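You operate a simulated robot arm through the tools that you are given. There is no shell and no other tool.

You are at the controls of a simulated robot arm. One attempt, no reset.

## Task
Put things in order on the desk top. At the end: the blue filter cartridge from the desk top stands on top of the teal parcel; the green filter cartridge from the desk top stands where the clear cup stood; the orange filter cartridge from the desk top stands where the blue filter cartridge stood; the clear cup is on the brown small carton (marked "Sensors"); whatever was shut is shut again. Leave all else as you found it, and nothing knocked over. Set down upright: clear cup.

It is judged by the outcome, as a careful person would: the job done as asked, and still so three seconds after it is handed in. It fails if anything else is knocked over, pushed out of place, dropped, spilled or broken.

## Robot
A 6-joint arm with a two-finger parallel gripper, fixed in place. Base frame: the origin is on the floor under the middle of its stand, x ahead of it, y to its left, z up. Readings come in mm, degrees, newtons and seconds.
With the tool pointing down near the work surface it reaches from about 360 to 760 mm from the base axis. Its first joint turns from -66.0 to 66.0 degrees. Payload 2.45 kg.
The TCP is the grasp point between the finger pads, 24 mm short of the fingertips. In the tool frame z runs along the fingers and y along their closing line. The gripper opens to 68 mm. The fingers are 17 mm wide and 10 mm thick; the gripper's body (40 by 70 mm) begins 41 mm behind the TCP.
Orientation is told as [roll, pitch, yaw] about the base's x, y, z axes, in that order, counted from this pose: with the fingers straight down and closing along the base's y, the tool's x points along the base's -x, its y along +y and its z along -z.

## Interface
- The arm moves only by the tool arm_command. Its argument "commands" is a list that holds one entry, the list of rows, each a list of 7 numbers: the shift along the base's x, y, z in units of 500 mm (1.0 is 500 mm), then the turn, a rotation vector about the base's x, y, z in units of 120 degrees (1.0 is 120 degrees), then the finger opening in mm, from 0 to 68. In form: [[[x, y, z, ax, ay, az, grip], ...]]. A call has 1 to 20 rows; each row is the pose to reach, as a shift and turn from the pose commanded when the call began. A call with a number of a shift or a turn outside -1 to 1 is refused whole. Rows are played at 5 a second. More than 50 mm and 8.6 degrees between two rows, or a gripper value outside its range, and nothing of the call is played. A pose out of reach is approached as far as the arm can. The call stops where the force on the tool passes 40 N (or 10 N more than at its start, if that is more) or the arm is blocked; 0.2 s more then pass. The fingers move at their own pace (about 108 mm/s each) and stop on an object; they squeeze with about 35 N. The grip force told is the motor's: it shows also when the fingers shut on nothing. Time passes only in rows, and 0.2 s behind the last, so rows that repeat a pose let the fingers close. It gives the time, the measured TCP pose, the force on the tool (base axes), the opening and the grip force at its end, in the units of the frame above (readings bear some noise), with the torque about the TCP (base axes, N m) and any sound that the robot's microphone picked up.
- Cameras (640 x 400 px; columns grow to the right, rows downward): "scene" is fixed at [182.7, 424, 1468.4]; the picture's right is [-0.61, -0.79, 0.00], its down [-0.43, 0.33, -0.84] and it looks along [0.67, -0.51, -0.54] (base axes); focal length 310 px, centre (320, 200). "wrist" rides on the gripper at [84, 11, -75] in the tool frame; the picture's right is [-0.13, 0.99, 0.00], its down [-0.60, -0.08, -0.79] and it looks along [-0.79, -0.10, 0.61] (tool axes); focal length 251 px, centre (320, 200).
- get_image(camera): a new picture of that camera. The clock stands still meanwhile.
- probe_pixels(camera, pixels): there is no depth. For up to 12 entries [column, row, z] of the newest picture of that camera ("zoom" is the newest enlarged one), the place [x, y] in the base frame at which the ray of that pixel passes the height z, good to about 2 mm. The clock stands still meanwhile.
- inspect(camera, box): a new picture of the part [left, top, right, bottom] of that camera's present view, enlarged. The clock stands still meanwhile.
- finish_job(): hands the job in; it is judged then, once.

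Leave the gripper open and the arm clear of the work at the hand-in unless told otherwise.

The tools are called after "Emit:" by a JSON object that holds its "fn" and its "kwargs". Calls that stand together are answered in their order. arm_command: Moves the arm, as the interface text tells. Its arguments: {"type":"object","properties":{"commands":{"type":"array","items":{"type":"array","items":{"type":"array","items":{"type":"number"}}}}},"required":["commands"]} The other tools are called the same way: get_image (camera) takes a picture; probe_pixels (camera, pixels) gives the place at which the rays of pixels pass given heights; inspect (camera, box) takes an enlarged picture of a part of a camera's view; finish_job () hands the job in.

At the start:

```text
clock: 0.0
tcp_pos: [435.5, 18.8, 1176.3]
tcp_rot: [0.0, -0.1, 0.0]
force: [0.5, -1.0, 0.6]
moment: [0.0, 0.01, 0.0]
opening: 67.7
finger_force: 0.1
```

scene: 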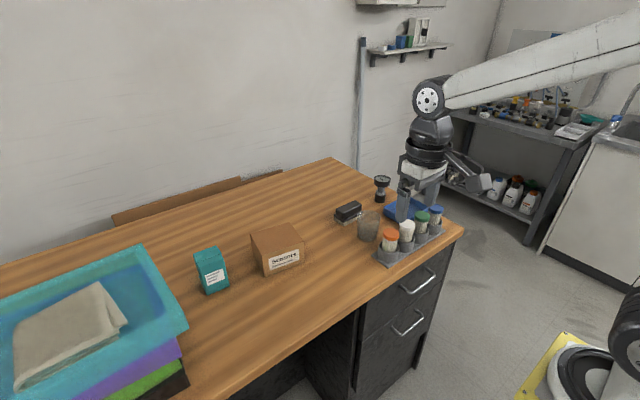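
wrist: 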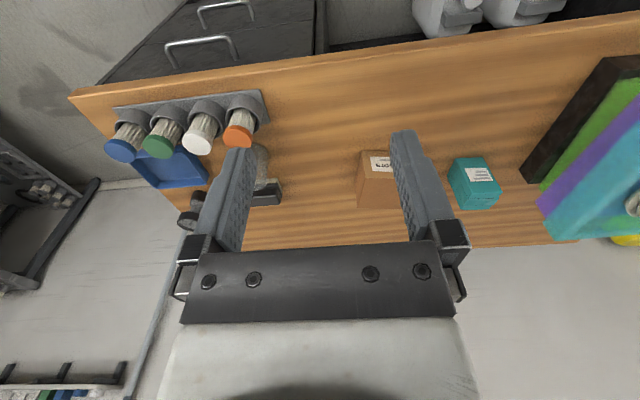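

I see a desk with a rack of four cartridges (orange, white, green, blue) near (410,235), a clear cup near (368,227), the brown carton at (278,250), and the teal parcel at (211,270). I'll look closer at both areas first.

Emit:
{"fn": "inspect", "kwargs": {"camera": "scene", "box": [320, 160, 480, 280]}}

Emit:
{"fn": "inspect", "kwargs": {"camera": "scene", "box": [180, 200, 340, 320]}}

Emit:
{"fn": "inspect", "kwargs": {"camera": "wrist", "box": [80, 60, 300, 240]}}

```text
3.33 times, centred on (400, 220) of scene
```

zoom: 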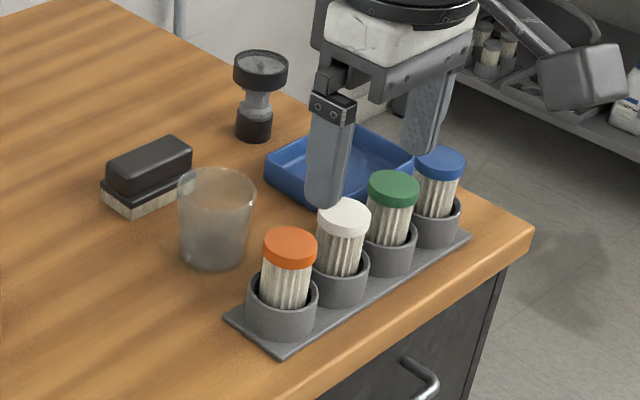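

```text
3.33 times, centred on (260, 260) of scene
```

zoom: 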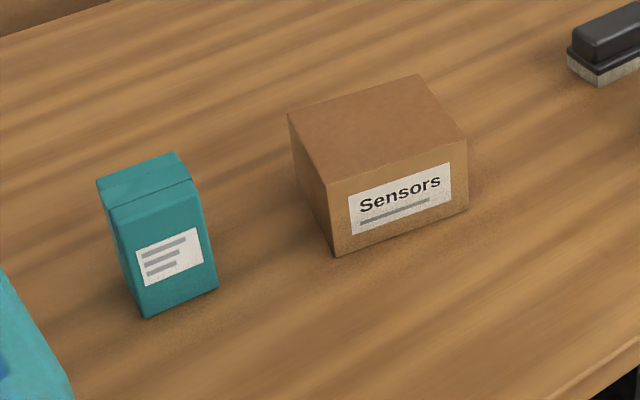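

```text
2.22 times, centred on (190, 150) of wrist
```

zoom: 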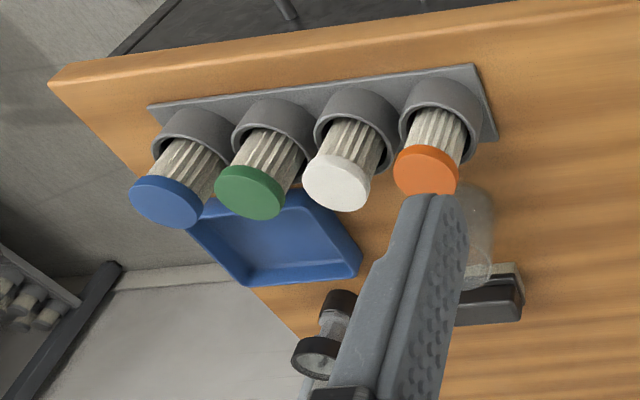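

I need the desk height. I'll find it by probing the same features from both cameras at several heights: the desk corner (scene 463,230; wrist 69,97) and the tray corners.

Emit:
{"fn": "probe_pixels", "kwargs": {"camera": "scene", "pixels": [[463.5, 230, 700], [463.5, 230, 750], [463.5, 230, 800], [388.5, 266, 700], [388.5, 266, 750], [388.5, 266, 800], [376, 255, 700], [376, 255, 750], [376, 255, 800]]}}

Emit:
{"fn": "probe_pixels", "kwargs": {"camera": "wrist", "pixels": [[69, 97, 700], [69, 97, 750], [69, 97, 800], [262, 89, 700], [262, 89, 750], [262, 89, 800], [269, 122, 700], [269, 122, 750], [269, 122, 800]]}}

```text
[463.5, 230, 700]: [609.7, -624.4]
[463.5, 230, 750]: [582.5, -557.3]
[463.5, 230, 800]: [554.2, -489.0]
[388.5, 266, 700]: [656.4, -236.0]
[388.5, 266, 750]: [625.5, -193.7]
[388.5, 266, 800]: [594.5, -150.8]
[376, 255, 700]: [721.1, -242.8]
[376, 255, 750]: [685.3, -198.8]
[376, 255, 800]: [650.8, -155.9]
```

```text
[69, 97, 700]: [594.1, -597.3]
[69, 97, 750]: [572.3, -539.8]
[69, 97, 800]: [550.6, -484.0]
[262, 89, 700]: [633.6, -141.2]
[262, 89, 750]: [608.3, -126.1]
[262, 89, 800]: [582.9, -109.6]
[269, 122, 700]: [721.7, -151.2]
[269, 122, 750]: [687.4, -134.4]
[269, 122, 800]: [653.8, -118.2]
```

The corner estimates need finer pixels. I'll zoom on the rack in the scene view and probe from that zoom.

Emit:
{"fn": "inspect", "kwargs": {"camera": "scene", "box": [352, 190, 464, 270]}}

```text
5.00 times, centred on (408, 230) of scene
```

zoom: 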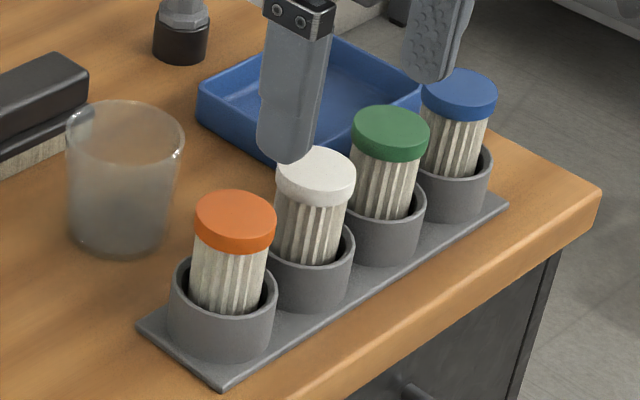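

The plate corners are at zoom (138,325), (222,383) and (508,204), the desk corner is at (601,192), and the cap centres can be seen too. I'll probe these at two heights each.

Emit:
{"fn": "probe_pixels", "kwargs": {"camera": "zoom", "pixels": [[138, 325, 750], [138, 325, 850], [222, 383, 750], [222, 383, 850], [508, 204, 750], [508, 204, 850], [601, 192, 750], [601, 192, 850], [237, 214, 850], [237, 214, 950], [391, 128, 850], [391, 128, 950]]}}

Emit:
{"fn": "inspect", "kwargs": {"camera": "wrist", "box": [60, 70, 300, 220]}}

```text
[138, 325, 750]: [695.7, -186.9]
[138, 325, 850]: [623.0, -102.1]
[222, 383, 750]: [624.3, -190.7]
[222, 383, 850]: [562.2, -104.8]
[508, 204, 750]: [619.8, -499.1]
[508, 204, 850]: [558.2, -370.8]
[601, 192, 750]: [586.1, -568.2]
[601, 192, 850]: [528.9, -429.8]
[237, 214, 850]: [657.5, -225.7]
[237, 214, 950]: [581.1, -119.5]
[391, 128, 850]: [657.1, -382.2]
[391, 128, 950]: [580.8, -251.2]
```

```text
2.67 times, centred on (180, 145) of wrist
```

zoom: 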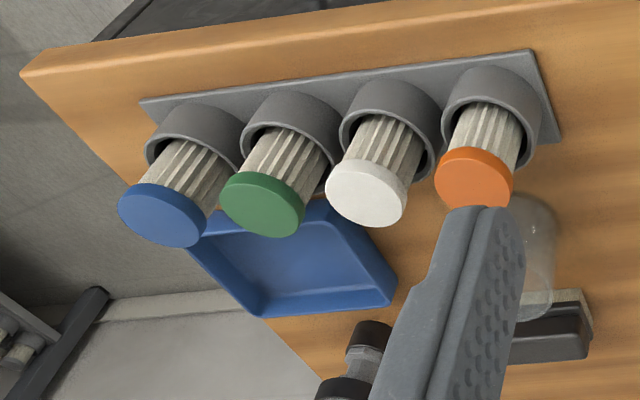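

The matching points in the wrist zoom are plate corners (530,49), (561,141) and (140,101), the desk corner (22,75), and the orange and green cap discs.

Emit:
{"fn": "probe_pixels", "kwargs": {"camera": "zoom", "pixels": [[561, 141, 750], [561, 141, 850], [530, 49, 750], [530, 49, 850], [140, 101, 750], [140, 101, 850], [22, 75, 750], [22, 75, 850], [474, 186, 850], [474, 186, 950], [263, 207, 850], [263, 207, 950]]}}

```text
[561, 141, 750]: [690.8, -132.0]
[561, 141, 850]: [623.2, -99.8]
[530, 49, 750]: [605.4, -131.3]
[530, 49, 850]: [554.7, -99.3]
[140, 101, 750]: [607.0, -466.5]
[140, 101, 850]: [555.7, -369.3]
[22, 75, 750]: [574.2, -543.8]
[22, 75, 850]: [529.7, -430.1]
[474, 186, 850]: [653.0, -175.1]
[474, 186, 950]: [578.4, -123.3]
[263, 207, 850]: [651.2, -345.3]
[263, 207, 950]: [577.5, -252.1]
```

From the two views, the desk top is at z≈850, the rack plate at ≈854 and the cap tops at ≈945. For a closer view of the rack and cup, I'll move the wrist camera to about TCP (480,-120,1100), well above everything.

Emit:
{"fn": "arm_command", "kwargs": {"commands": [[[0.018, -0.056, -0.03, 0, 0, 0, 68], [0.036, -0.112, -0.06, 0, 0, 0, 68], [0.054, -0.168, -0.09, 0, 0, 0, 68], [0.072, -0.224, -0.12, 0, 0, 0, 68], [0.09, -0.278, -0.152, 0, 0, 0, 68], [0.09, -0.278, -0.152, 0, 0, 0, 68]]]}}

Emit:
{"fn": "get_image", "kwargs": {"camera": "wrist"}}

Emit:
{"fn": "get_image", "kwargs": {"camera": "scene"}}

```text
clock: 1.4
tcp_pos: [481.6, -121.4, 1097.0]
tcp_rot: [0.0, 0.0, 0.0]
force: [1.1, -0.2, -0.3]
moment: [-0.01, 0.03, -0.01]
opening: 67.9
finger_force: 0.2
```

```text
taken
```

wrist: 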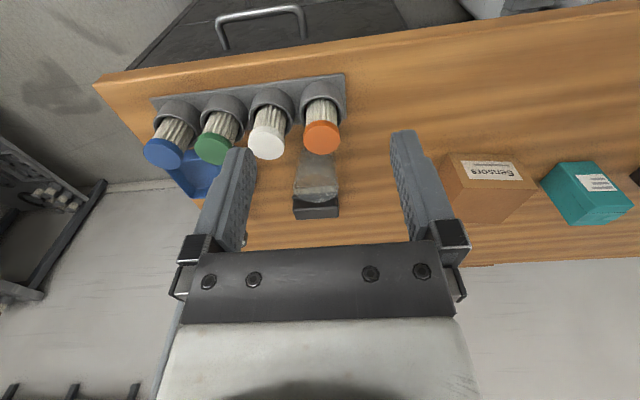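

```text
taken
```

scene: 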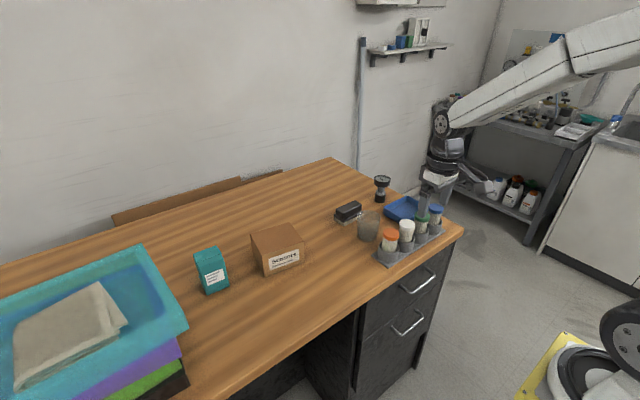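

The cup shows behind the orange cap at wrist (316,180), with the eraser at (316,207). I'll zoom in on that part of both cameras.

Emit:
{"fn": "inspect", "kwargs": {"camera": "scene", "box": [336, 180, 464, 270]}}

Emit:
{"fn": "inspect", "kwargs": {"camera": "wrist", "box": [130, 60, 370, 225]}}

```text
4.44 times, centred on (400, 225) of scene
```

zoom: 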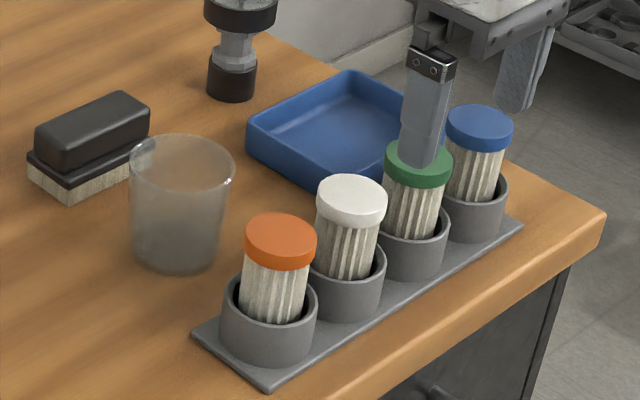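

```text
2.42 times, centred on (250, 142) of wrist
```

zoom: 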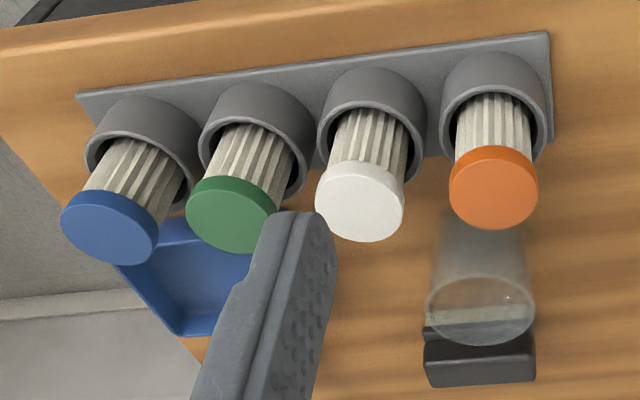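

I'll probe the wrist zoom. The cup rim runs left (426,308), right (534,310), near (482,281), far (478,345). The cap disc centres are orange (494,189), white (360,205), green (232,220) and blue (110,230).

Emit:
{"fn": "probe_pixels", "kwargs": {"camera": "zoom", "pixels": [[426, 308, 930], [534, 310, 930], [480, 312, 900], [480, 312, 950], [494, 191, 943], [360, 207, 943], [232, 221, 943], [110, 231, 943], [450, 187, 943], [538, 187, 943], [318, 200, 943], [403, 209, 943]]}}

Emit:
{"fn": "inspect", "kwargs": {"camera": "scene", "box": [336, 180, 464, 260]}}

```text
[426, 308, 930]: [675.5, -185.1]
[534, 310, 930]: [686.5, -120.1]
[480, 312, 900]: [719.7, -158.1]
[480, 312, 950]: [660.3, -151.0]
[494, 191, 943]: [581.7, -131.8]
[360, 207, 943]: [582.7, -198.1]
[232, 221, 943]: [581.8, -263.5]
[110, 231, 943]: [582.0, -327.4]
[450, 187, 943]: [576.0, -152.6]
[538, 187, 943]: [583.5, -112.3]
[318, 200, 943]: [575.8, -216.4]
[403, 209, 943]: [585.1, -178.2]
```

```text
5.00 times, centred on (400, 220) of scene
```

zoom: 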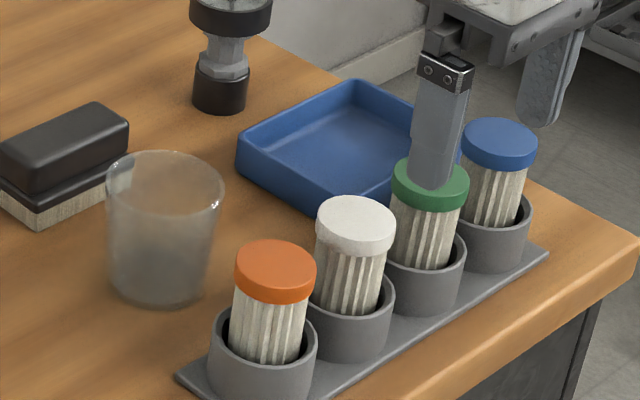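

I'll probe the scene zoom for the cup. The rim is left (106,182), right (224,186), centre (165,184). The base outline is left (110,280), right (208,285), bottom (160,307).

Emit:
{"fn": "probe_pixels", "kwargs": {"camera": "zoom", "pixels": [[165, 184, 900], [165, 184, 950], [106, 182, 930], [224, 186, 930], [160, 307, 850], [160, 281, 850], [110, 280, 850], [208, 285, 850], [276, 262, 943], [356, 218, 943], [430, 180, 943], [500, 140, 943]]}}

```text
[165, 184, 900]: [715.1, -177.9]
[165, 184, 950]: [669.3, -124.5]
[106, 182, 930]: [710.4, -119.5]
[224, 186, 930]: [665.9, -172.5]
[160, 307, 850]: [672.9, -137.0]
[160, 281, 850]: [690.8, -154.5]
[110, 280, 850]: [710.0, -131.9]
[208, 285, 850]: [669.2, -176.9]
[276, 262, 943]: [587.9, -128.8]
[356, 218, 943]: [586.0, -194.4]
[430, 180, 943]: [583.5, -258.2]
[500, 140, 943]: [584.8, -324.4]
```

Both views put the cup rim at z≈921, centred near (695,-155) and about 68–70 mm wide, which is right at the gripper's limit. I'll move closer to measure it, to TCP about (564,-138,1008), which keeps the tips ~35 mm above the caps.

Emit:
{"fn": "arm_command", "kwargs": {"commands": [[[0.042, -0.009, -0.046, 0, 0, 0, 68], [0.084, -0.018, -0.092, 0, 0, 0, 68], [0.126, -0.027, -0.138, 0, 0, 0, 68], [0.167, -0.036, -0.184, 0, 0, 0, 68], [0.167, -0.036, -0.184, 0, 0, 0, 68], [0.167, -0.036, -0.184, 0, 0, 0, 68]]]}}

Emit:
{"fn": "get_image", "kwargs": {"camera": "wrist"}}

Emit:
{"fn": "inspect", "kwargs": {"camera": "wrist", "box": [250, 140, 410, 240]}}

```text
clock: 2.8
tcp_pos: [565.5, -138.8, 1008.6]
tcp_rot: [-0.1, 0.1, 0.0]
force: [-0.5, -0.2, 0.7]
moment: [0.01, -0.02, -0.01]
opening: 68.0
finger_force: 0.1
```

```text
taken
```

wrist: 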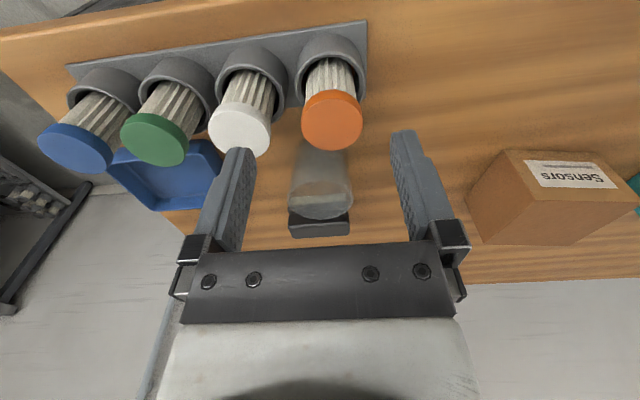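

```text
4.00 times, centred on (330, 190) of wrist
```

zoom: 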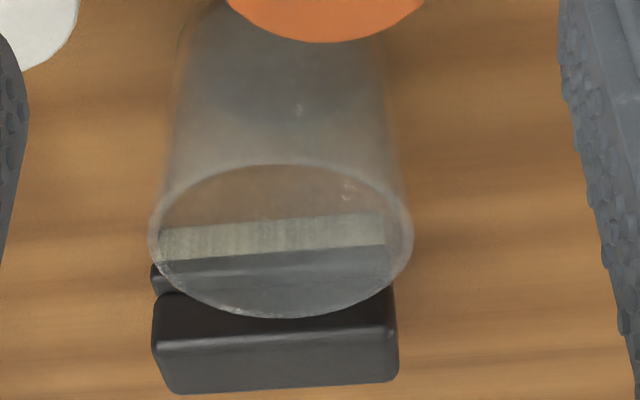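

The rim in the zoom runs left 148, right 413, top 163, bottom 318. I'll probe these at rim heights 915 to 925.

Emit:
{"fn": "probe_pixels", "kwargs": {"camera": "zoom", "pixels": [[148, 236, 921], [413, 238, 921], [281, 163, 921], [283, 318, 921], [148, 236, 915], [413, 238, 915], [281, 163, 915], [283, 318, 915], [281, 163, 928], [283, 318, 928], [174, 130, 885], [393, 130, 885]]}}

```text
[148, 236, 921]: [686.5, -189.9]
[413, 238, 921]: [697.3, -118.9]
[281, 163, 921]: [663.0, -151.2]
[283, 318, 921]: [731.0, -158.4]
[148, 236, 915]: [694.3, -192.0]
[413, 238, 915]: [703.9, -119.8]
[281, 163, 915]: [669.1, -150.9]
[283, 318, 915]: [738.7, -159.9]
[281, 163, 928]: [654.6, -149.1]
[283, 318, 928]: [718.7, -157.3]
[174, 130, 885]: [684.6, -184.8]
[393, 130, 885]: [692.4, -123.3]
```

The rim is ≈70 mm across, wider than the 68 mm opening, so I'll later pinch the cup's wall with one finger inside. Next I'll zoom on the caps and carton from this nearer pose to refine positions.

Emit:
{"fn": "inspect", "kwargs": {"camera": "wrist", "box": [200, 20, 392, 140]}}

```text
3.33 times, centred on (296, 80) of wrist
```

zoom: 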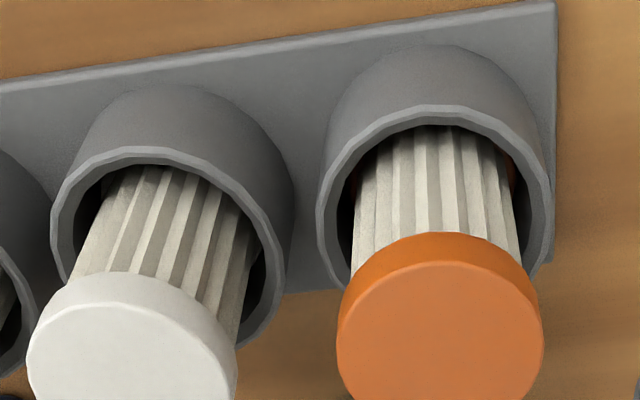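

The sockets are hollow rings with clearance around the cartridge. I'll shift the zoom down to see whole cap discs.

Emit:
{"fn": "inspect", "kwargs": {"camera": "wrist", "box": [220, 60, 380, 160]}}

```text
4.00 times, centred on (300, 110) of wrist
```

zoom: 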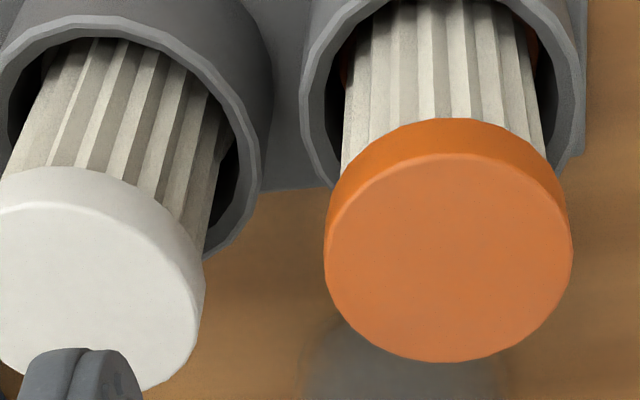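

The orange disc spans 324–571 across and 154–362 down, centre (448,258). I'll probe it at candidate heights.

Emit:
{"fn": "probe_pixels", "kwargs": {"camera": "zoom", "pixels": [[448, 258, 935], [448, 258, 943], [448, 258, 950], [324, 258, 943], [571, 258, 943], [448, 154, 943], [448, 362, 943], [300, 95, 890], [583, 95, 890]]}}

Emit:
{"fn": "inspect", "kwargs": {"camera": "wrist", "box": [30, 60, 222, 180]}}

```text
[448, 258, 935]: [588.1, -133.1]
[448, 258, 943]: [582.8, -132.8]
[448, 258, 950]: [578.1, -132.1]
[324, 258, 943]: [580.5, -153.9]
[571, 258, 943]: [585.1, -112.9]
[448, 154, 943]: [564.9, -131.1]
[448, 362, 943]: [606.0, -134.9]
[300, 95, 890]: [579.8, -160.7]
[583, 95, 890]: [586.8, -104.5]
```

```text
3.33 times, centred on (126, 120) of wrist
```

zoom: 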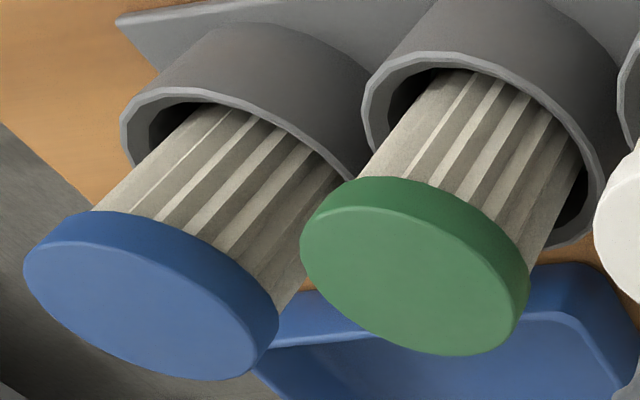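

The rack looks regular: x≈586, with y≈-133 (orange), -198.5 (white), -264 (green) and -329 (blue), and caps about 41 mm wide. Next I'll move over toward the carton and teal parcel to measure them.

Emit:
{"fn": "arm_command", "kwargs": {"commands": [[[-0.02, 0.05, 0.03, 0, 0, 0, 68], [-0.04, 0.12, 0.06, 0, 0, 0, 68], [-0.06, 0.19, 0.09, 0, 0, 0, 68], [-0.08, 0.26, 0.12, 0, 0, 0, 68], [-0.1, 0.33, 0.144, 0, 0, 0, 68], [-0.12, 0.4, 0.144, 0, 0, 0, 68], [-0.128, 0.46, 0.144, 0, 0, 0, 68], [-0.128, 0.46, 0.144, 0, 0, 0, 68], [-0.128, 0.46, 0.144, 0, 0, 0, 68]]]}}

Emit:
{"fn": "get_image", "kwargs": {"camera": "wrist"}}

Emit:
{"fn": "inspect", "kwargs": {"camera": "scene", "box": [180, 215, 340, 315]}}

```text
clock: 4.8
tcp_pos: [499.7, 93.3, 1080.8]
tcp_rot: [0.1, 0.0, 0.0]
force: [-0.2, 0.6, 0.1]
moment: [0.01, 0.03, 0.03]
opening: 68.0
finger_force: 0.1
```

```text
taken
```

wrist: 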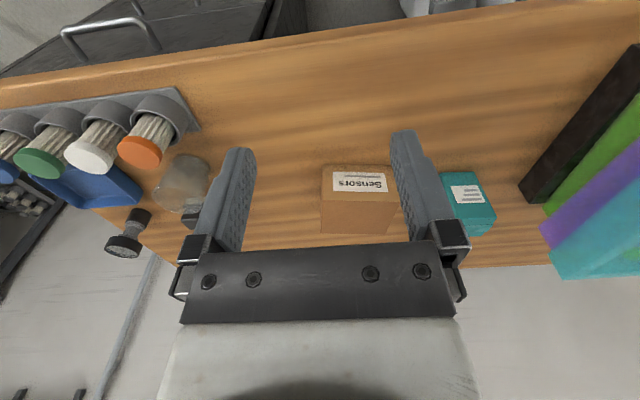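

```text
4.00 times, centred on (260, 265) of scene
```

zoom: 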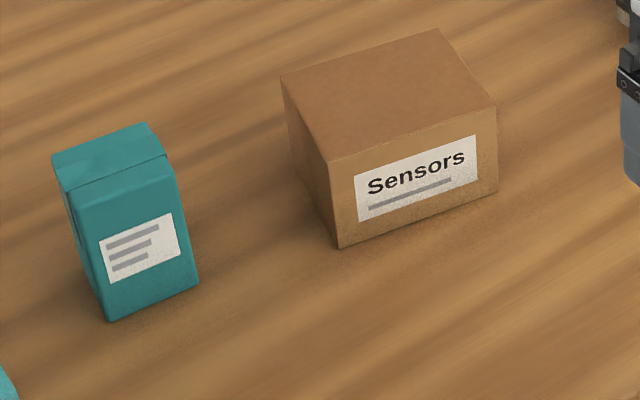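

I'll probe the carton's bottom corners at the desk height and its top corners at candidate heights, and do the same for the teal parcel.

Emit:
{"fn": "probe_pixels", "kwargs": {"camera": "zoom", "pixels": [[340, 248, 850], [497, 190, 850], [330, 162, 900], [330, 162, 930], [497, 105, 930], [282, 79, 930], [438, 29, 930], [110, 320, 850], [198, 281, 850], [65, 192, 950], [167, 157, 950], [53, 157, 950]]}}

Emit:
{"fn": "probe_pixels", "kwargs": {"camera": "wrist", "pixels": [[322, 165, 850], [322, 165, 900], [387, 165, 900], [320, 232, 930], [320, 232, 900], [395, 233, 900], [320, 202, 930], [396, 204, 930]]}}

```text
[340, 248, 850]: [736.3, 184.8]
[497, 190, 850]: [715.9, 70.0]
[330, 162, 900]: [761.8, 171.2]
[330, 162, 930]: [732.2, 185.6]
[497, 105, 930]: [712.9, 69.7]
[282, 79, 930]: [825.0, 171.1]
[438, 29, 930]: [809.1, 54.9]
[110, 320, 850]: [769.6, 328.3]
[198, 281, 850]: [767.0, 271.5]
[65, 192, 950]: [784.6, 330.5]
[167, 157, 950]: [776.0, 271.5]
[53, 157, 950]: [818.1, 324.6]
```

```text
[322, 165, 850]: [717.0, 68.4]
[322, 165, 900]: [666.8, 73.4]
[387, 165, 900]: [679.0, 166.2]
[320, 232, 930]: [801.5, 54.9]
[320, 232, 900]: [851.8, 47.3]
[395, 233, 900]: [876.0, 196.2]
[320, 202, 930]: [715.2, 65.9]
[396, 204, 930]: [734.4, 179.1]
```

The carton's top is at z≈926, centred near (772,120). The teal parcel's top is at z≈962, centred near (785,300), which is about 840 mm from the base axis and beyond the stated 760 mm reach. I'll test the reach empty-handed above the parcel with the tool straight down, tips well above it at z≈1070.

Emit:
{"fn": "arm_command", "kwargs": {"commands": [[[0.07, 0.05, 0, 0, 0, 0, 68], [0.14, 0.1, 0, 0, 0, 0, 68], [0.21, 0.15, 0, 0, 0, 0, 68], [0.28, 0.2, 0, 0, 0, 0, 68], [0.35, 0.26, 0, 0, 0, 0, 68], [0.42, 0.32, 0, 0, 0, 0, 68], [0.49, 0.37, 0, 0, 0, 0, 68], [0.57, 0.416, 0, 0, 0, 0, 68], [0.57, 0.416, 0, 0, 0, 0, 68], [0.57, 0.416, 0, 0, 0, 0, 68]]]}}

Emit:
{"fn": "get_image", "kwargs": {"camera": "wrist"}}

Emit:
{"fn": "get_image", "kwargs": {"camera": "scene"}}

```text
clock: 7.0
tcp_pos: [710.4, 269.2, 1061.8]
tcp_rot: [-0.1, -0.1, 0.0]
force: [0.8, 0.0, -0.2]
moment: [0.0, 0.02, 0.03]
opening: 68.0
finger_force: 0.0
out of reach, approached as far as the arm can: row 7, 8, 9, 10
```

```text
taken
```

wrist: 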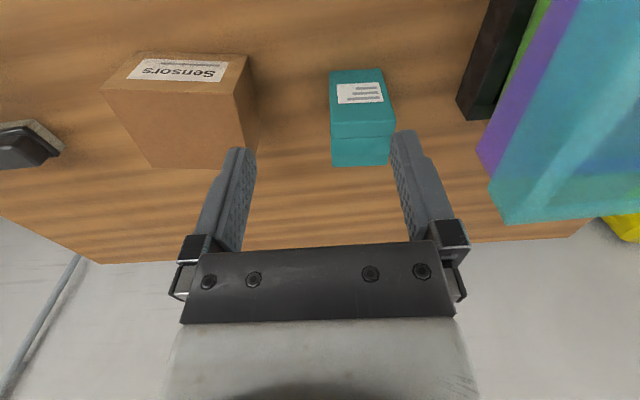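

```text
taken
```

scene: 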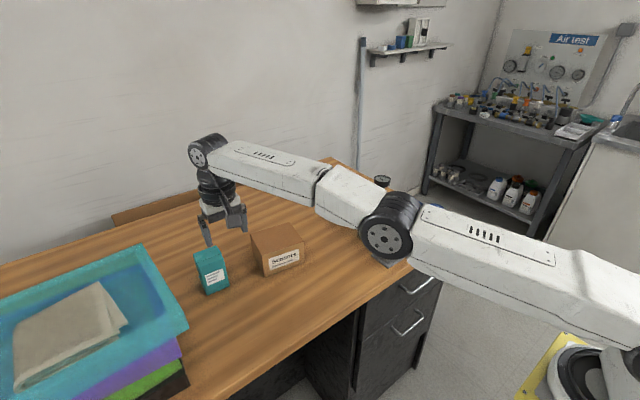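

With the tool straight down, the reach stops at 760 mm radius (TCP 710,269), short of the parcel. Tilting the tool outward should extend it. First I'll zoom on the parcel from here to measure its top.

Emit:
{"fn": "inspect", "kwargs": {"camera": "wrist", "box": [280, 60, 440, 180]}}

Emit:
{"fn": "inspect", "kwargs": {"camera": "scene", "box": [170, 225, 266, 300]}}

```text
3.33 times, centred on (360, 120) of wrist
```

zoom: 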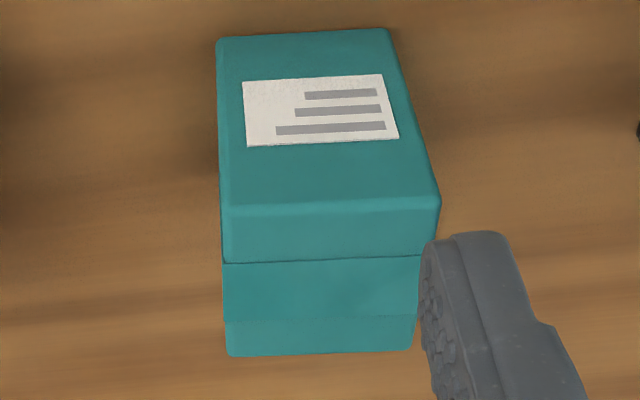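

```text
5.33 times, centred on (218, 262) of scene
```

zoom: 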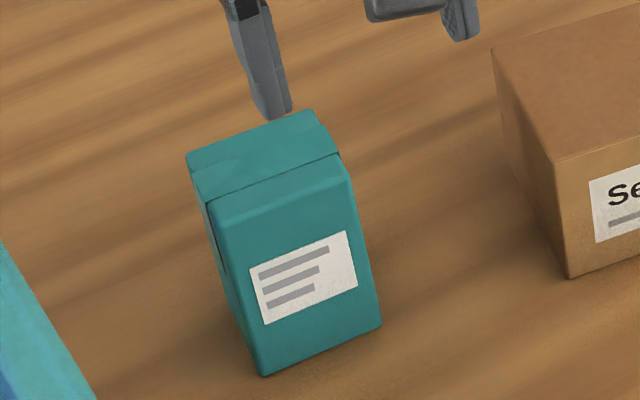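

I'll probe the parcel corners in the wrist picture through pixel positions: full-image x = 264+zx/3.33, y = 60+zy/3.33.

Emit:
{"fn": "probe_pixels", "kwargs": {"camera": "wrist", "pixels": [[329.2, 71.4, 850], [380.2, 69, 850], [333, 122, 955], [333, 122, 965], [396, 119.4, 955], [396, 119.4, 965], [333, 166, 955], [333, 166, 965], [387.6, 164.5, 955], [387.6, 164.5, 965], [332, 156, 960], [388.5, 154.5, 960]]}}

Emit:
{"fn": "probe_pixels", "kwargs": {"camera": "zoom", "pixels": [[262, 375, 850], [381, 325, 850], [187, 158, 960], [313, 110, 960], [214, 211, 960], [344, 166, 960], [187, 158, 970], [313, 110, 970], [214, 211, 970], [344, 166, 970], [340, 150, 960], [204, 200, 960]]}}

```text
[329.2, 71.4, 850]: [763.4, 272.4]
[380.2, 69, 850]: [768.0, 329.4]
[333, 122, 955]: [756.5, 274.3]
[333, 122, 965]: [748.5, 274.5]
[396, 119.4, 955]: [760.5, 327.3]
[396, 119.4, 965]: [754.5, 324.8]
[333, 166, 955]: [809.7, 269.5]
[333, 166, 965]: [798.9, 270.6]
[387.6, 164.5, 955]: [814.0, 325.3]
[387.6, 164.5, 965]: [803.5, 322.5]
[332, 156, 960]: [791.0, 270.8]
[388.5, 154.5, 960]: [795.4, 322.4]
```

```text
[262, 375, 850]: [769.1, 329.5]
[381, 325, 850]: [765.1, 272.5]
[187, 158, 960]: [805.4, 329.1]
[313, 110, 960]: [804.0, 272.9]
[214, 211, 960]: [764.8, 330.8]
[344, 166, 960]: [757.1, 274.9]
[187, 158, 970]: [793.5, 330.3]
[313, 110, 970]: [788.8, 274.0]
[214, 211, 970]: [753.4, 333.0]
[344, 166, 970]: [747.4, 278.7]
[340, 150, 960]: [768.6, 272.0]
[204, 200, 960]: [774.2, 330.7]
```

The parcel's top is ≈57×41 mm at z≈960, centred about (787,300), radius 842. I'll pull back into reach first, so the commanded pose is well defined, and then test an outward tilt.

Emit:
{"fn": "arm_command", "kwargs": {"commands": [[[-0.08, -0.03, 0, 0, 0, 0, 68], [-0.16, -0.06, 0, 0, 0, 0, 68], [-0.16, -0.06, 0, 0, 0, 0, 68], [-0.16, -0.06, 0, 0, 0, 0, 68]]]}}

```text
clock: 8.0
tcp_pos: [628.5, 241.0, 1062.2]
tcp_rot: [0.0, 0.0, 0.0]
force: [-0.9, 0.6, -0.2]
moment: [0.03, 0.03, -0.01]
opening: 68.3
finger_force: 0.0
```

The call's start pose is the one actually reached, which is good to know. Now I'll yaw +20.8° so the closing line is tangential at the parcel's azimuth, in steps of about 7°.

Emit:
{"fn": "arm_command", "kwargs": {"commands": [[[0, 0, 0.01, 0, 0, 0.058, 68], [0, 0, 0.02, 0, 0, 0.116, 68], [0, 0, 0.02, 0, 0, 0.1733, 68], [0, 0, 0.02, 0, 0, 0.1733, 68]]]}}

```text
clock: 9.0
tcp_pos: [629.2, 239.0, 1072.5]
tcp_rot: [-0.1, 0.0, 20.9]
force: [0.2, 0.0, 0.8]
moment: [-0.03, -0.06, -0.03]
opening: 67.9
finger_force: 0.0
```

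Yaw 20.9° reads correctly. Next I'll tilt 25° outward (rotation about the horizontal tangential axis) and then extend towards (787,300), with z kept at ≈1072.

Emit:
{"fn": "arm_command", "kwargs": {"commands": [[[0, 0, 0, 0.0185, -0.0487, 0, 68], [0, 0, 0, 0.037, -0.0975, 0, 68], [0, 0, 0, 0.0555, -0.146, 0, 68], [0, 0, 0, 0.074, -0.195, 0, 68], [0.08, 0.03, 0, 0.074, -0.195, 0, 68], [0.16, 0.061, 0, 0.074, -0.195, 0, 68], [0.24, 0.092, 0, 0.074, -0.195, 0, 68], [0.316, 0.122, 0, 0.074, -0.195, 0, 68], [0.316, 0.122, 0, 0.074, -0.195, 0, 68]]]}}

Emit:
{"fn": "get_image", "kwargs": {"camera": "wrist"}}

Emit:
{"fn": "get_image", "kwargs": {"camera": "scene"}}

```text
clock: 11.0
tcp_pos: [780.4, 293.9, 1070.8]
tcp_rot: [0.0, -24.9, 20.7]
force: [-0.2, -0.7, -0.6]
moment: [0.01, -0.03, 0.0]
opening: 67.7
finger_force: 0.0
out of reach, approached as far as the arm can: row 8, 9
```

```text
taken
```

wrist: 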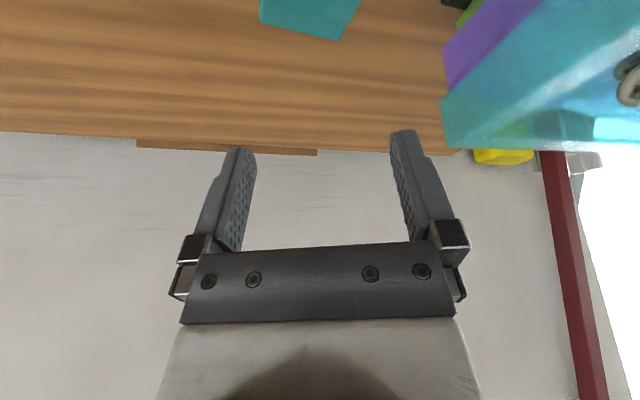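

```text
taken
```

scene: 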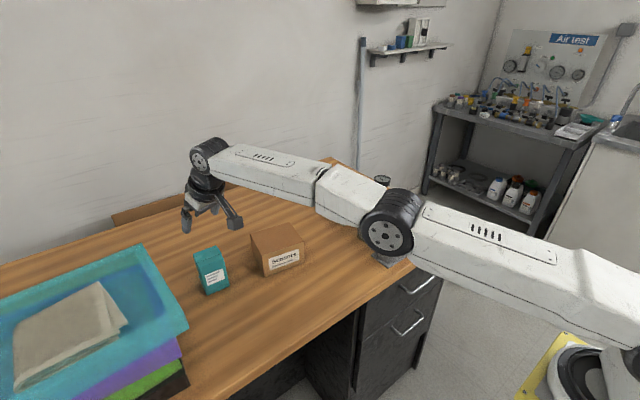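

At 25° tilt I reach radius 834 at z≈1071, slightly short of 842, so 33° should do. Now I'll retract and swing to the rack, keeping height ≈1071 and rotating the tool with the azimuth.

Emit:
{"fn": "arm_command", "kwargs": {"commands": [[[-0.076, -0.0287, 0, 0, 0, 0, 68], [-0.152, -0.0573, 0, 0, 0, 0, 68], [-0.227, -0.086, 0, 0, 0, 0, 68], [-0.303, -0.1146, 0, 0, 0, 0, 68], [-0.274, -0.2, 0, 0, 0, -0.03205, 68], [-0.2506, -0.287, 0, 0, 0, -0.0641, 68], [-0.2334, -0.3756, 0, 0, 0, -0.09615, 68], [-0.222, -0.465, 0, 0, 0, -0.1282, 68], [-0.2166, -0.5552, 0, 0, 0, -0.16025, 68], [-0.2174, -0.6454, 0, 0, 0, -0.1923, 68], [-0.2242, -0.7352, 0, 0, 0, -0.22435, 68], [-0.2368, -0.8246, 0, 0, 0, -0.2564, 68], [-0.2556, -0.9128, 0, 0, 0, -0.28845, 68], [-0.2556, -0.9128, 0, 0, 0, -0.28845, 68]]]}}

```text
clock: 14.0
tcp_pos: [651.6, -162.7, 1075.1]
tcp_rot: [0.0, -24.9, -13.8]
force: [-1.2, 0.1, 0.7]
moment: [-0.03, 0.02, 0.01]
opening: 67.8
finger_force: 0.1
```

I'll continue the swing to above the blue cartridge at azimuth -29.3° (586,-329).

Emit:
{"fn": "arm_command", "kwargs": {"commands": [[[-0.0246, -0.0868, 0, 0, 0, -0.03205, 68], [-0.055, -0.1716, 0, 0, 0, -0.0641, 68], [-0.091, -0.2544, 0, 0, 0, -0.09615, 68], [-0.1326, -0.3346, 0, 0, 0, -0.1282, 68], [-0.1326, -0.3346, 0, 0, 0, -0.1282, 68]]]}}

Emit:
{"fn": "arm_command", "kwargs": {"commands": [[[0, 0, -0.04, -0.0163, -0.029, 0, 68], [0, 0, -0.08, -0.0326, -0.0581, 0, 68], [0, 0, -0.08, -0.0326, -0.0581, 0, 68], [0, 0, -0.08, -0.0326, -0.0581, 0, 68]]]}}

Emit:
{"fn": "get_image", "kwargs": {"camera": "wrist"}}

Emit:
{"fn": "inspect", "kwargs": {"camera": "scene", "box": [352, 160, 480, 260]}}

```text
clock: 15.2
tcp_pos: [591.2, -329.0, 1075.5]
tcp_rot: [0.0, -25.0, -29.2]
force: [0.7, 1.0, 0.7]
moment: [0.0, -0.03, 0.0]
opening: 67.9
finger_force: 0.0
```

```text
clock: 16.2
tcp_pos: [591.3, -327.2, 1033.1]
tcp_rot: [0.0, -33.0, -29.2]
force: [-0.4, 0.2, 0.2]
moment: [0.01, -0.01, 0.02]
opening: 67.8
finger_force: 0.1
```

```text
taken
```

wrist: 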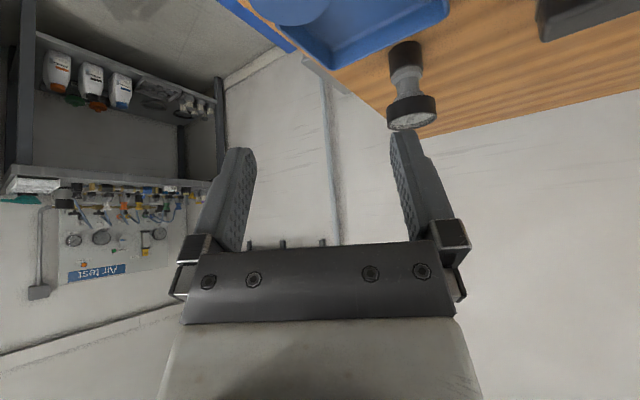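

```text
4.00 times, centred on (416, 210) of scene
```

zoom: 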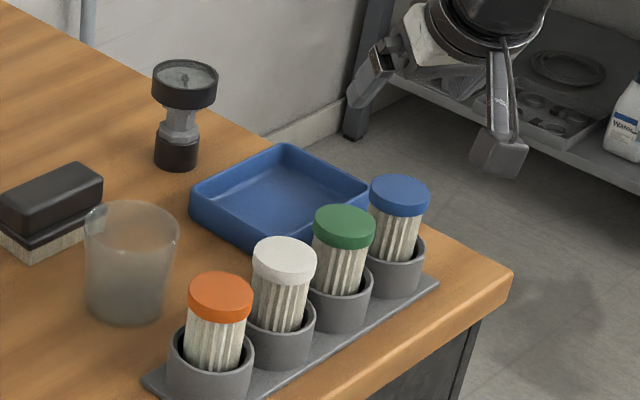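

I have a clean scene view of all caps. I'll probe the disc centres in this zoom: blue (399,193), green (344,225), white (284,258), orange (220,295), plus the cup rim ellipse.

Emit:
{"fn": "probe_pixels", "kwargs": {"camera": "zoom", "pixels": [[399, 193, 943], [344, 225, 943], [284, 258, 943], [220, 295, 943], [399, 193, 938], [344, 225, 938], [368, 193, 943], [430, 195, 943], [132, 225, 919], [85, 225, 919], [180, 228, 919]]}}

Emit:
{"fn": "inspect", "kwargs": {"camera": "wrist", "box": [220, 0, 380, 100]}}

```text
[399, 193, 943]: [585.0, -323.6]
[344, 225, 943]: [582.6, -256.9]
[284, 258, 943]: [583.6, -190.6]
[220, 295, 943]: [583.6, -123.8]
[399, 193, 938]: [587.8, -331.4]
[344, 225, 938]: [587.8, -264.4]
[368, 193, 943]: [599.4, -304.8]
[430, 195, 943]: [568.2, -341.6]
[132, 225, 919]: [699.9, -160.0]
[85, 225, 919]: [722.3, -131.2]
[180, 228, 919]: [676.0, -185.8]
```

```text
4.00 times, centred on (300, 50) of wrist
```

zoom: 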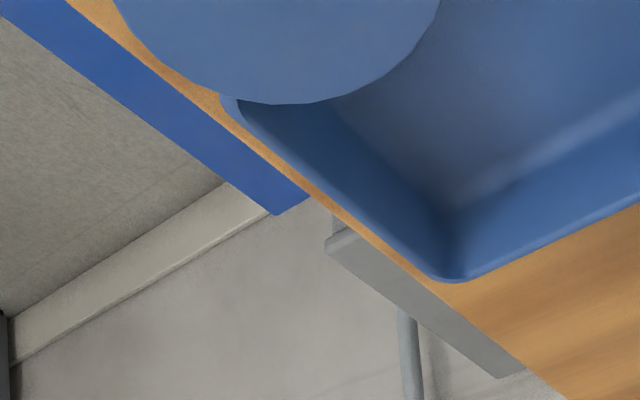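

The scene probe agrees with the rack estimate if the cap tops are at z≈939, which puts blue at ≈(586.5,-330). I'll correct by (-4.7,-2) and go down to TCP z≈980 (tips ≈960, still above the cap), then check alignment.

Emit:
{"fn": "arm_command", "kwargs": {"commands": [[[-0.0047, -0.002, -0.055, 0, 0, 0, 68], [-0.0094, -0.004, -0.108, 0, 0, 0, 68], [-0.0094, -0.004, -0.108, 0, 0, 0, 68], [-0.0094, -0.004, -0.108, 0, 0, 0, 68]]]}}

Emit:
{"fn": "get_image", "kwargs": {"camera": "wrist"}}

Emit:
{"fn": "inspect", "kwargs": {"camera": "scene", "box": [384, 170, 480, 245]}}

```text
clock: 17.2
tcp_pos: [581.8, -329.5, 977.9]
tcp_rot: [0.1, -33.0, -29.1]
force: [-0.5, -0.1, 0.0]
moment: [0.01, 0.01, -0.01]
opening: 68.0
finger_force: 0.1
```

```text
taken
```

wrist: 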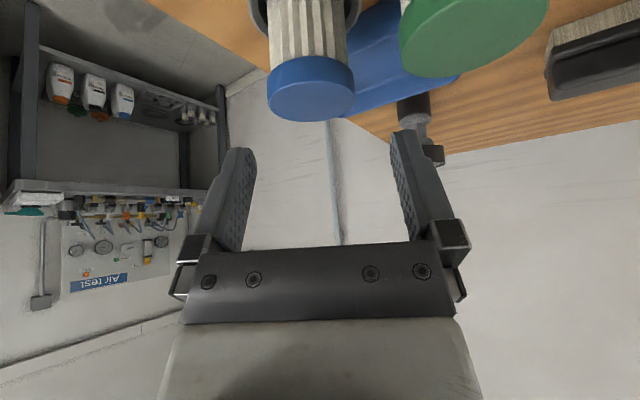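

```text
5.33 times, centred on (432, 208) of scene
```

zoom: 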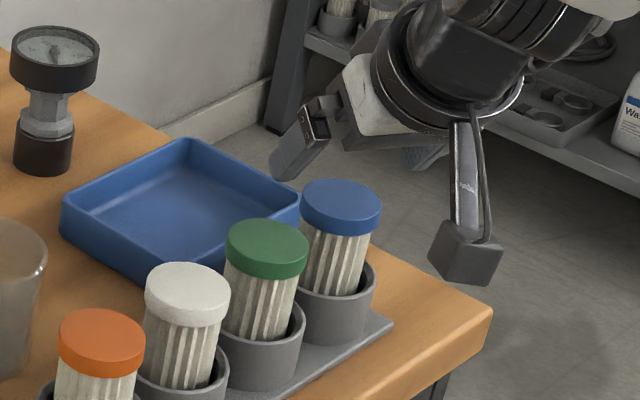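

The blue cap sits between the finger lines in the wrist view at about (311,90). I'll zoom to probe its disc centre.

Emit:
{"fn": "inspect", "kwargs": {"camera": "wrist", "box": [240, 30, 400, 130]}}

```text
4.00 times, centred on (320, 80) of wrist
```

zoom: 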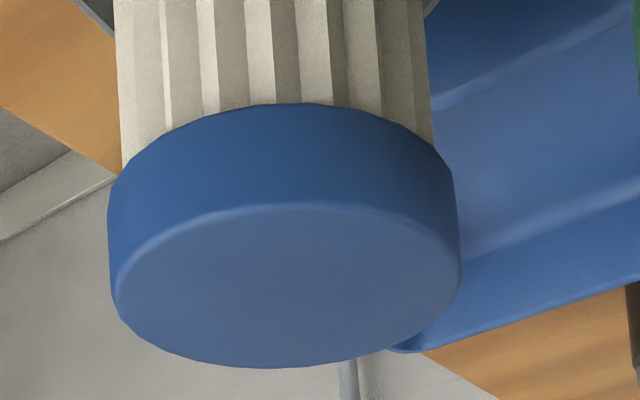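

The disc edges are left (112,290), right (460,270), near (287,204), far (282,367), centre (287,284). I'll probe these at z=938–943.

Emit:
{"fn": "probe_pixels", "kwargs": {"camera": "zoom", "pixels": [[287, 284, 937], [287, 284, 940], [287, 284, 943], [112, 290, 940], [460, 270, 940], [287, 204, 940], [282, 367, 940], [287, 104, 928], [287, 204, 937], [282, 367, 937]]}}

```text
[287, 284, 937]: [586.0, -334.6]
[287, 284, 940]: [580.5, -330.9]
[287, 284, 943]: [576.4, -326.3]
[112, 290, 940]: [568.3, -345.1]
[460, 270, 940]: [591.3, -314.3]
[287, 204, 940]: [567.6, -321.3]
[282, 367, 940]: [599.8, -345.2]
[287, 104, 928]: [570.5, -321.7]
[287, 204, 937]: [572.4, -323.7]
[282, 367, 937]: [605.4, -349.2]
```

The wrist geometry shows the cap within about 1 mm of the grasp line. I'll narrow to 56 mm, shift 1 mm, and descend 43 mm to the cap's mid-height in small steps, watching the force.

Emit:
{"fn": "arm_command", "kwargs": {"commands": [[[-0.001, -0.0018, 0, 0, 0, 0, 56], [-0.001, -0.0018, -0.03, 0, 0, 0, 56], [-0.001, -0.0018, -0.06, 0, 0, 0, 56], [-0.001, -0.0018, -0.086, 0, 0, 0, 56], [-0.001, -0.0018, -0.086, 0, 0, 0, 56]]]}}

Emit:
{"fn": "get_image", "kwargs": {"camera": "wrist"}}

Emit:
{"fn": "inspect", "kwargs": {"camera": "scene", "box": [384, 170, 480, 245]}}

```text
clock: 18.4
tcp_pos: [582.9, -332.8, 935.2]
tcp_rot: [-0.1, -33.0, -29.2]
force: [0.3, -0.1, -0.7]
moment: [0.0, 0.0, 0.02]
opening: 55.9
finger_force: 0.1
```

```text
taken
```

wrist: 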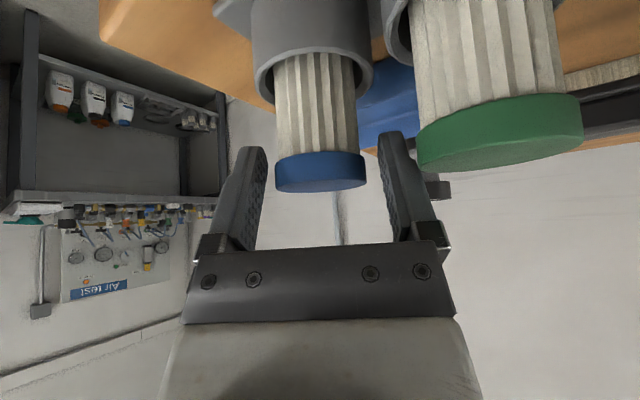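

```text
5.33 times, centred on (432, 208) of scene
```

zoom: 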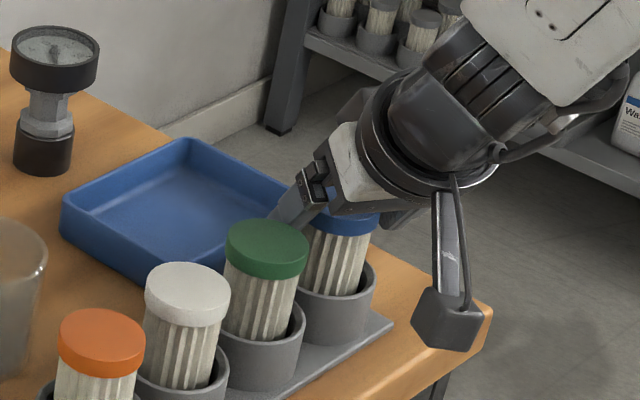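

The blue cap sits centred between the pads at (320,172), and green is clear of the right finger. Now I'll close the fingers.

Emit:
{"fn": "arm_command", "kwargs": {"commands": [[[0, 0, 0, 0, 0, 0, 44], [0, 0, 0, 0, 0, 0, 36], [0, 0, 0, 0, 0, 0, 30], [0, 0, 0, 0, 0, 0, 30]]]}}

```text
clock: 19.4
tcp_pos: [582.5, -332.9, 934.9]
tcp_rot: [0.0, -32.9, -29.2]
force: [1.0, 0.6, 0.6]
moment: [0.01, -0.04, -0.01]
opening: 42.5
finger_force: 35.1
```

The grip holds at 42.5 mm with 35 N. I'll lift straight up, slowly at first, by 140 mm.

Emit:
{"fn": "arm_command", "kwargs": {"commands": [[[0, 0, 0.02, 0, 0, 0, 30], [0, 0, 0.04, 0, 0, 0, 30], [0, 0, 0.07, 0, 0, 0, 30], [0, 0, 0.11, 0, 0, 0, 30], [0, 0, 0.15, 0, 0, 0, 30], [0, 0, 0.2, 0, 0, 0, 30], [0, 0, 0.25, 0, 0, 0, 30], [0, 0, 0.28, 0, 0, 0, 30], [0, 0, 0.28, 0, 0, 0, 30]]]}}

Emit:
{"fn": "get_image", "kwargs": {"camera": "wrist"}}

Emit:
{"fn": "get_image", "kwargs": {"camera": "scene"}}

```text
clock: 21.4
tcp_pos: [582.1, -330.6, 1077.7]
tcp_rot: [-0.1, -33.1, -29.2]
force: [0.2, 0.1, -1.3]
moment: [0.01, -0.03, -0.02]
opening: 42.4
finger_force: 35.1
```

```text
taken
```

wrist: 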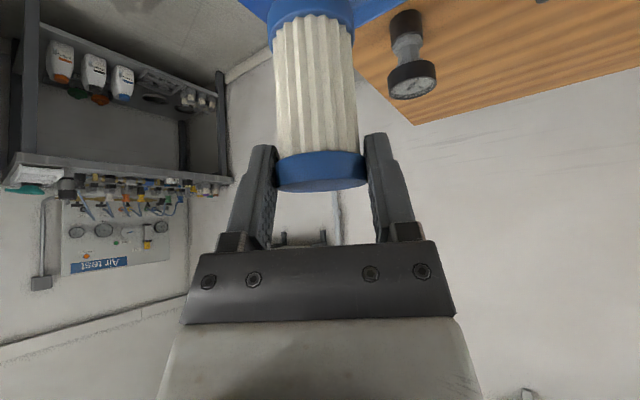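

```text
taken
```

scene: 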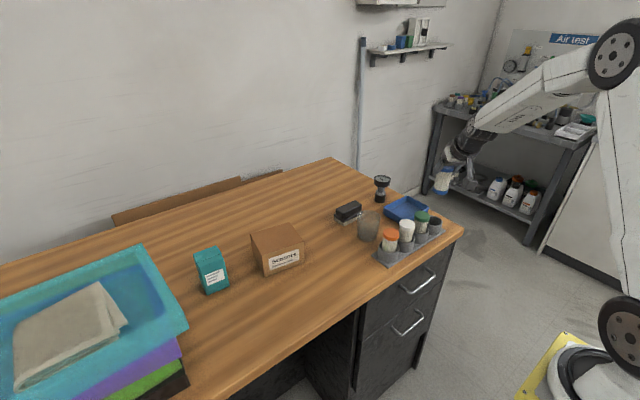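

The cartridge hangs upright and the socket is empty. I'll swing at constant height towards the parcel's azimuth, turning the tool along.

Emit:
{"fn": "arm_command", "kwargs": {"commands": [[[0.0416, 0.0806, 0.01, 0, 0, 0.03212, 30], [0.0776, 0.1634, 0.02, 0, 0, 0.06424, 30], [0.1082, 0.2486, 0.02, 0, 0, 0.09636, 30], [0.1328, 0.3354, 0.02, 0, 0, 0.12848, 30], [0.1514, 0.424, 0.02, 0, 0, 0.1606, 30], [0.1642, 0.5134, 0.02, 0, 0, 0.19272, 30], [0.1708, 0.6036, 0.02, 0, 0, 0.22484, 30], [0.1716, 0.694, 0.02, 0, 0, 0.25696, 30], [0.166, 0.7842, 0.02, 0, 0, 0.28908, 30], [0.1546, 0.8738, 0.02, 0, 0, 0.3212, 30], [0.137, 0.9624, 0.02, 0, 0, 0.35332, 30], [0.137, 0.9624, 0.02, 0, 0, 0.35332, 30]]]}}

Emit:
{"fn": "arm_command", "kwargs": {"commands": [[[-0.0234, 0.0874, 0, 0, 0, 0.0321, 30], [-0.0526, 0.173, 0, 0, 0, 0.0642, 30], [-0.0526, 0.173, 0, 0, 0, 0.0642, 30]]]}}

```text
clock: 24.0
tcp_pos: [650.0, 152.6, 1084.8]
tcp_rot: [0.0, -33.0, 13.3]
force: [-0.2, 0.3, -1.0]
moment: [-0.01, -0.01, 0.0]
opening: 42.5
finger_force: 34.9
```

```text
clock: 24.8
tcp_pos: [623.2, 238.8, 1085.3]
tcp_rot: [0.0, -33.0, 20.9]
force: [0.8, -0.6, -1.7]
moment: [0.01, 0.01, 0.02]
opening: 42.1
finger_force: 35.3
```

The arm's own readings are consistent at (623,239,1085). I'll extend outward to above the parcel's centre (786,300), keeping z so the cartridge's bottom (~1005) stays well above the parcel (960).

Emit:
{"fn": "arm_command", "kwargs": {"commands": [[[0.0814, 0.0306, 0, 0, 0, 0, 30], [0.1628, 0.0612, 0, 0, 0, 0, 30], [0.2442, 0.0918, 0, 0, 0, 0, 30], [0.29, 0.109, 0, 0, 0, 0, 30], [0.3256, 0.1224, 0, 0, 0, 0, 30], [0.3256, 0.1224, 0, 0, 0, 0, 30], [0.3256, 0.1224, 0, 0, 0, 0, 30]]]}}

Emit:
{"fn": "get_image", "kwargs": {"camera": "scene"}}

Emit:
{"fn": "inspect", "kwargs": {"camera": "scene", "box": [150, 200, 278, 300]}}

Emit:
{"fn": "get_image", "kwargs": {"camera": "wrist"}}

```text
clock: 26.4
tcp_pos: [787.6, 298.9, 1087.2]
tcp_rot: [0.0, -33.1, 20.9]
force: [0.6, 0.5, -0.9]
moment: [-0.02, -0.01, 0.03]
opening: 42.2
finger_force: 35.6
```

```text
taken
```

scene: 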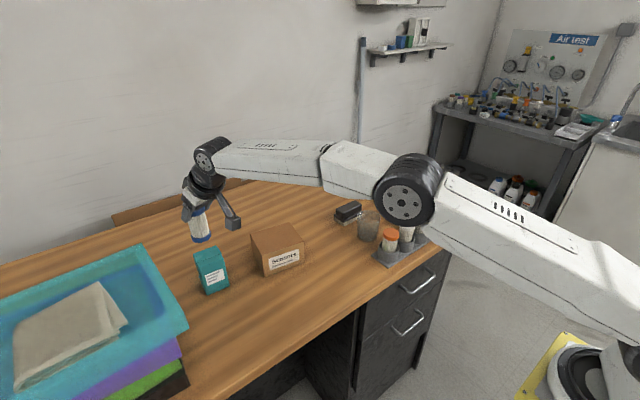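

```text
4.00 times, centred on (214, 250) of scene
```

zoom: 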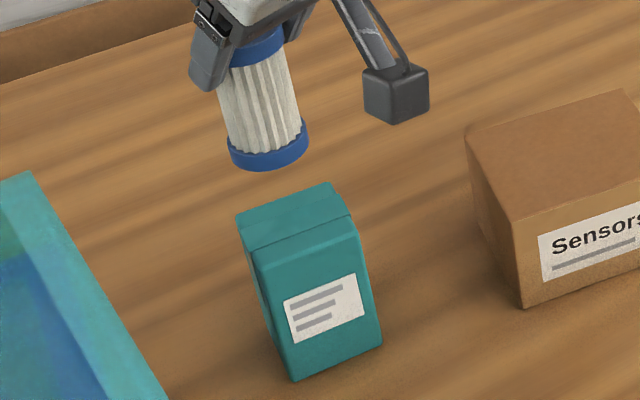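

```text
taken
```

wrist: 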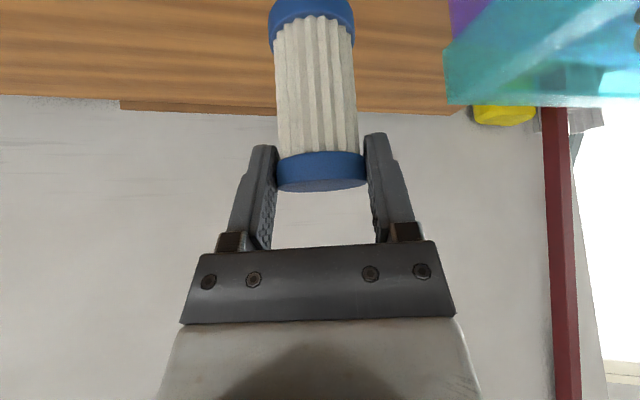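

The cartridge's bottom ellipse centre is at zoom ≈(268,150). I'll probe it at z≈1007 and compare it with the parcel top.

Emit:
{"fn": "probe_pixels", "kwargs": {"camera": "zoom", "pixels": [[268, 150, 1000], [268, 150, 1007], [268, 150, 1014], [228, 150, 1007], [309, 135, 1007], [236, 215, 960], [333, 182, 960], [355, 222, 960], [253, 255, 960]]}}

```text
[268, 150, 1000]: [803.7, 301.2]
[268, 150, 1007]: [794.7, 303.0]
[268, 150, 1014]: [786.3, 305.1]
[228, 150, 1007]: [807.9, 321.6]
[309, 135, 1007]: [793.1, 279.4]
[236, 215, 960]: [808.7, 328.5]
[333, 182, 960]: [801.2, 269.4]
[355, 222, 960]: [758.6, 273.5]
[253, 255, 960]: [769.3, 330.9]
```

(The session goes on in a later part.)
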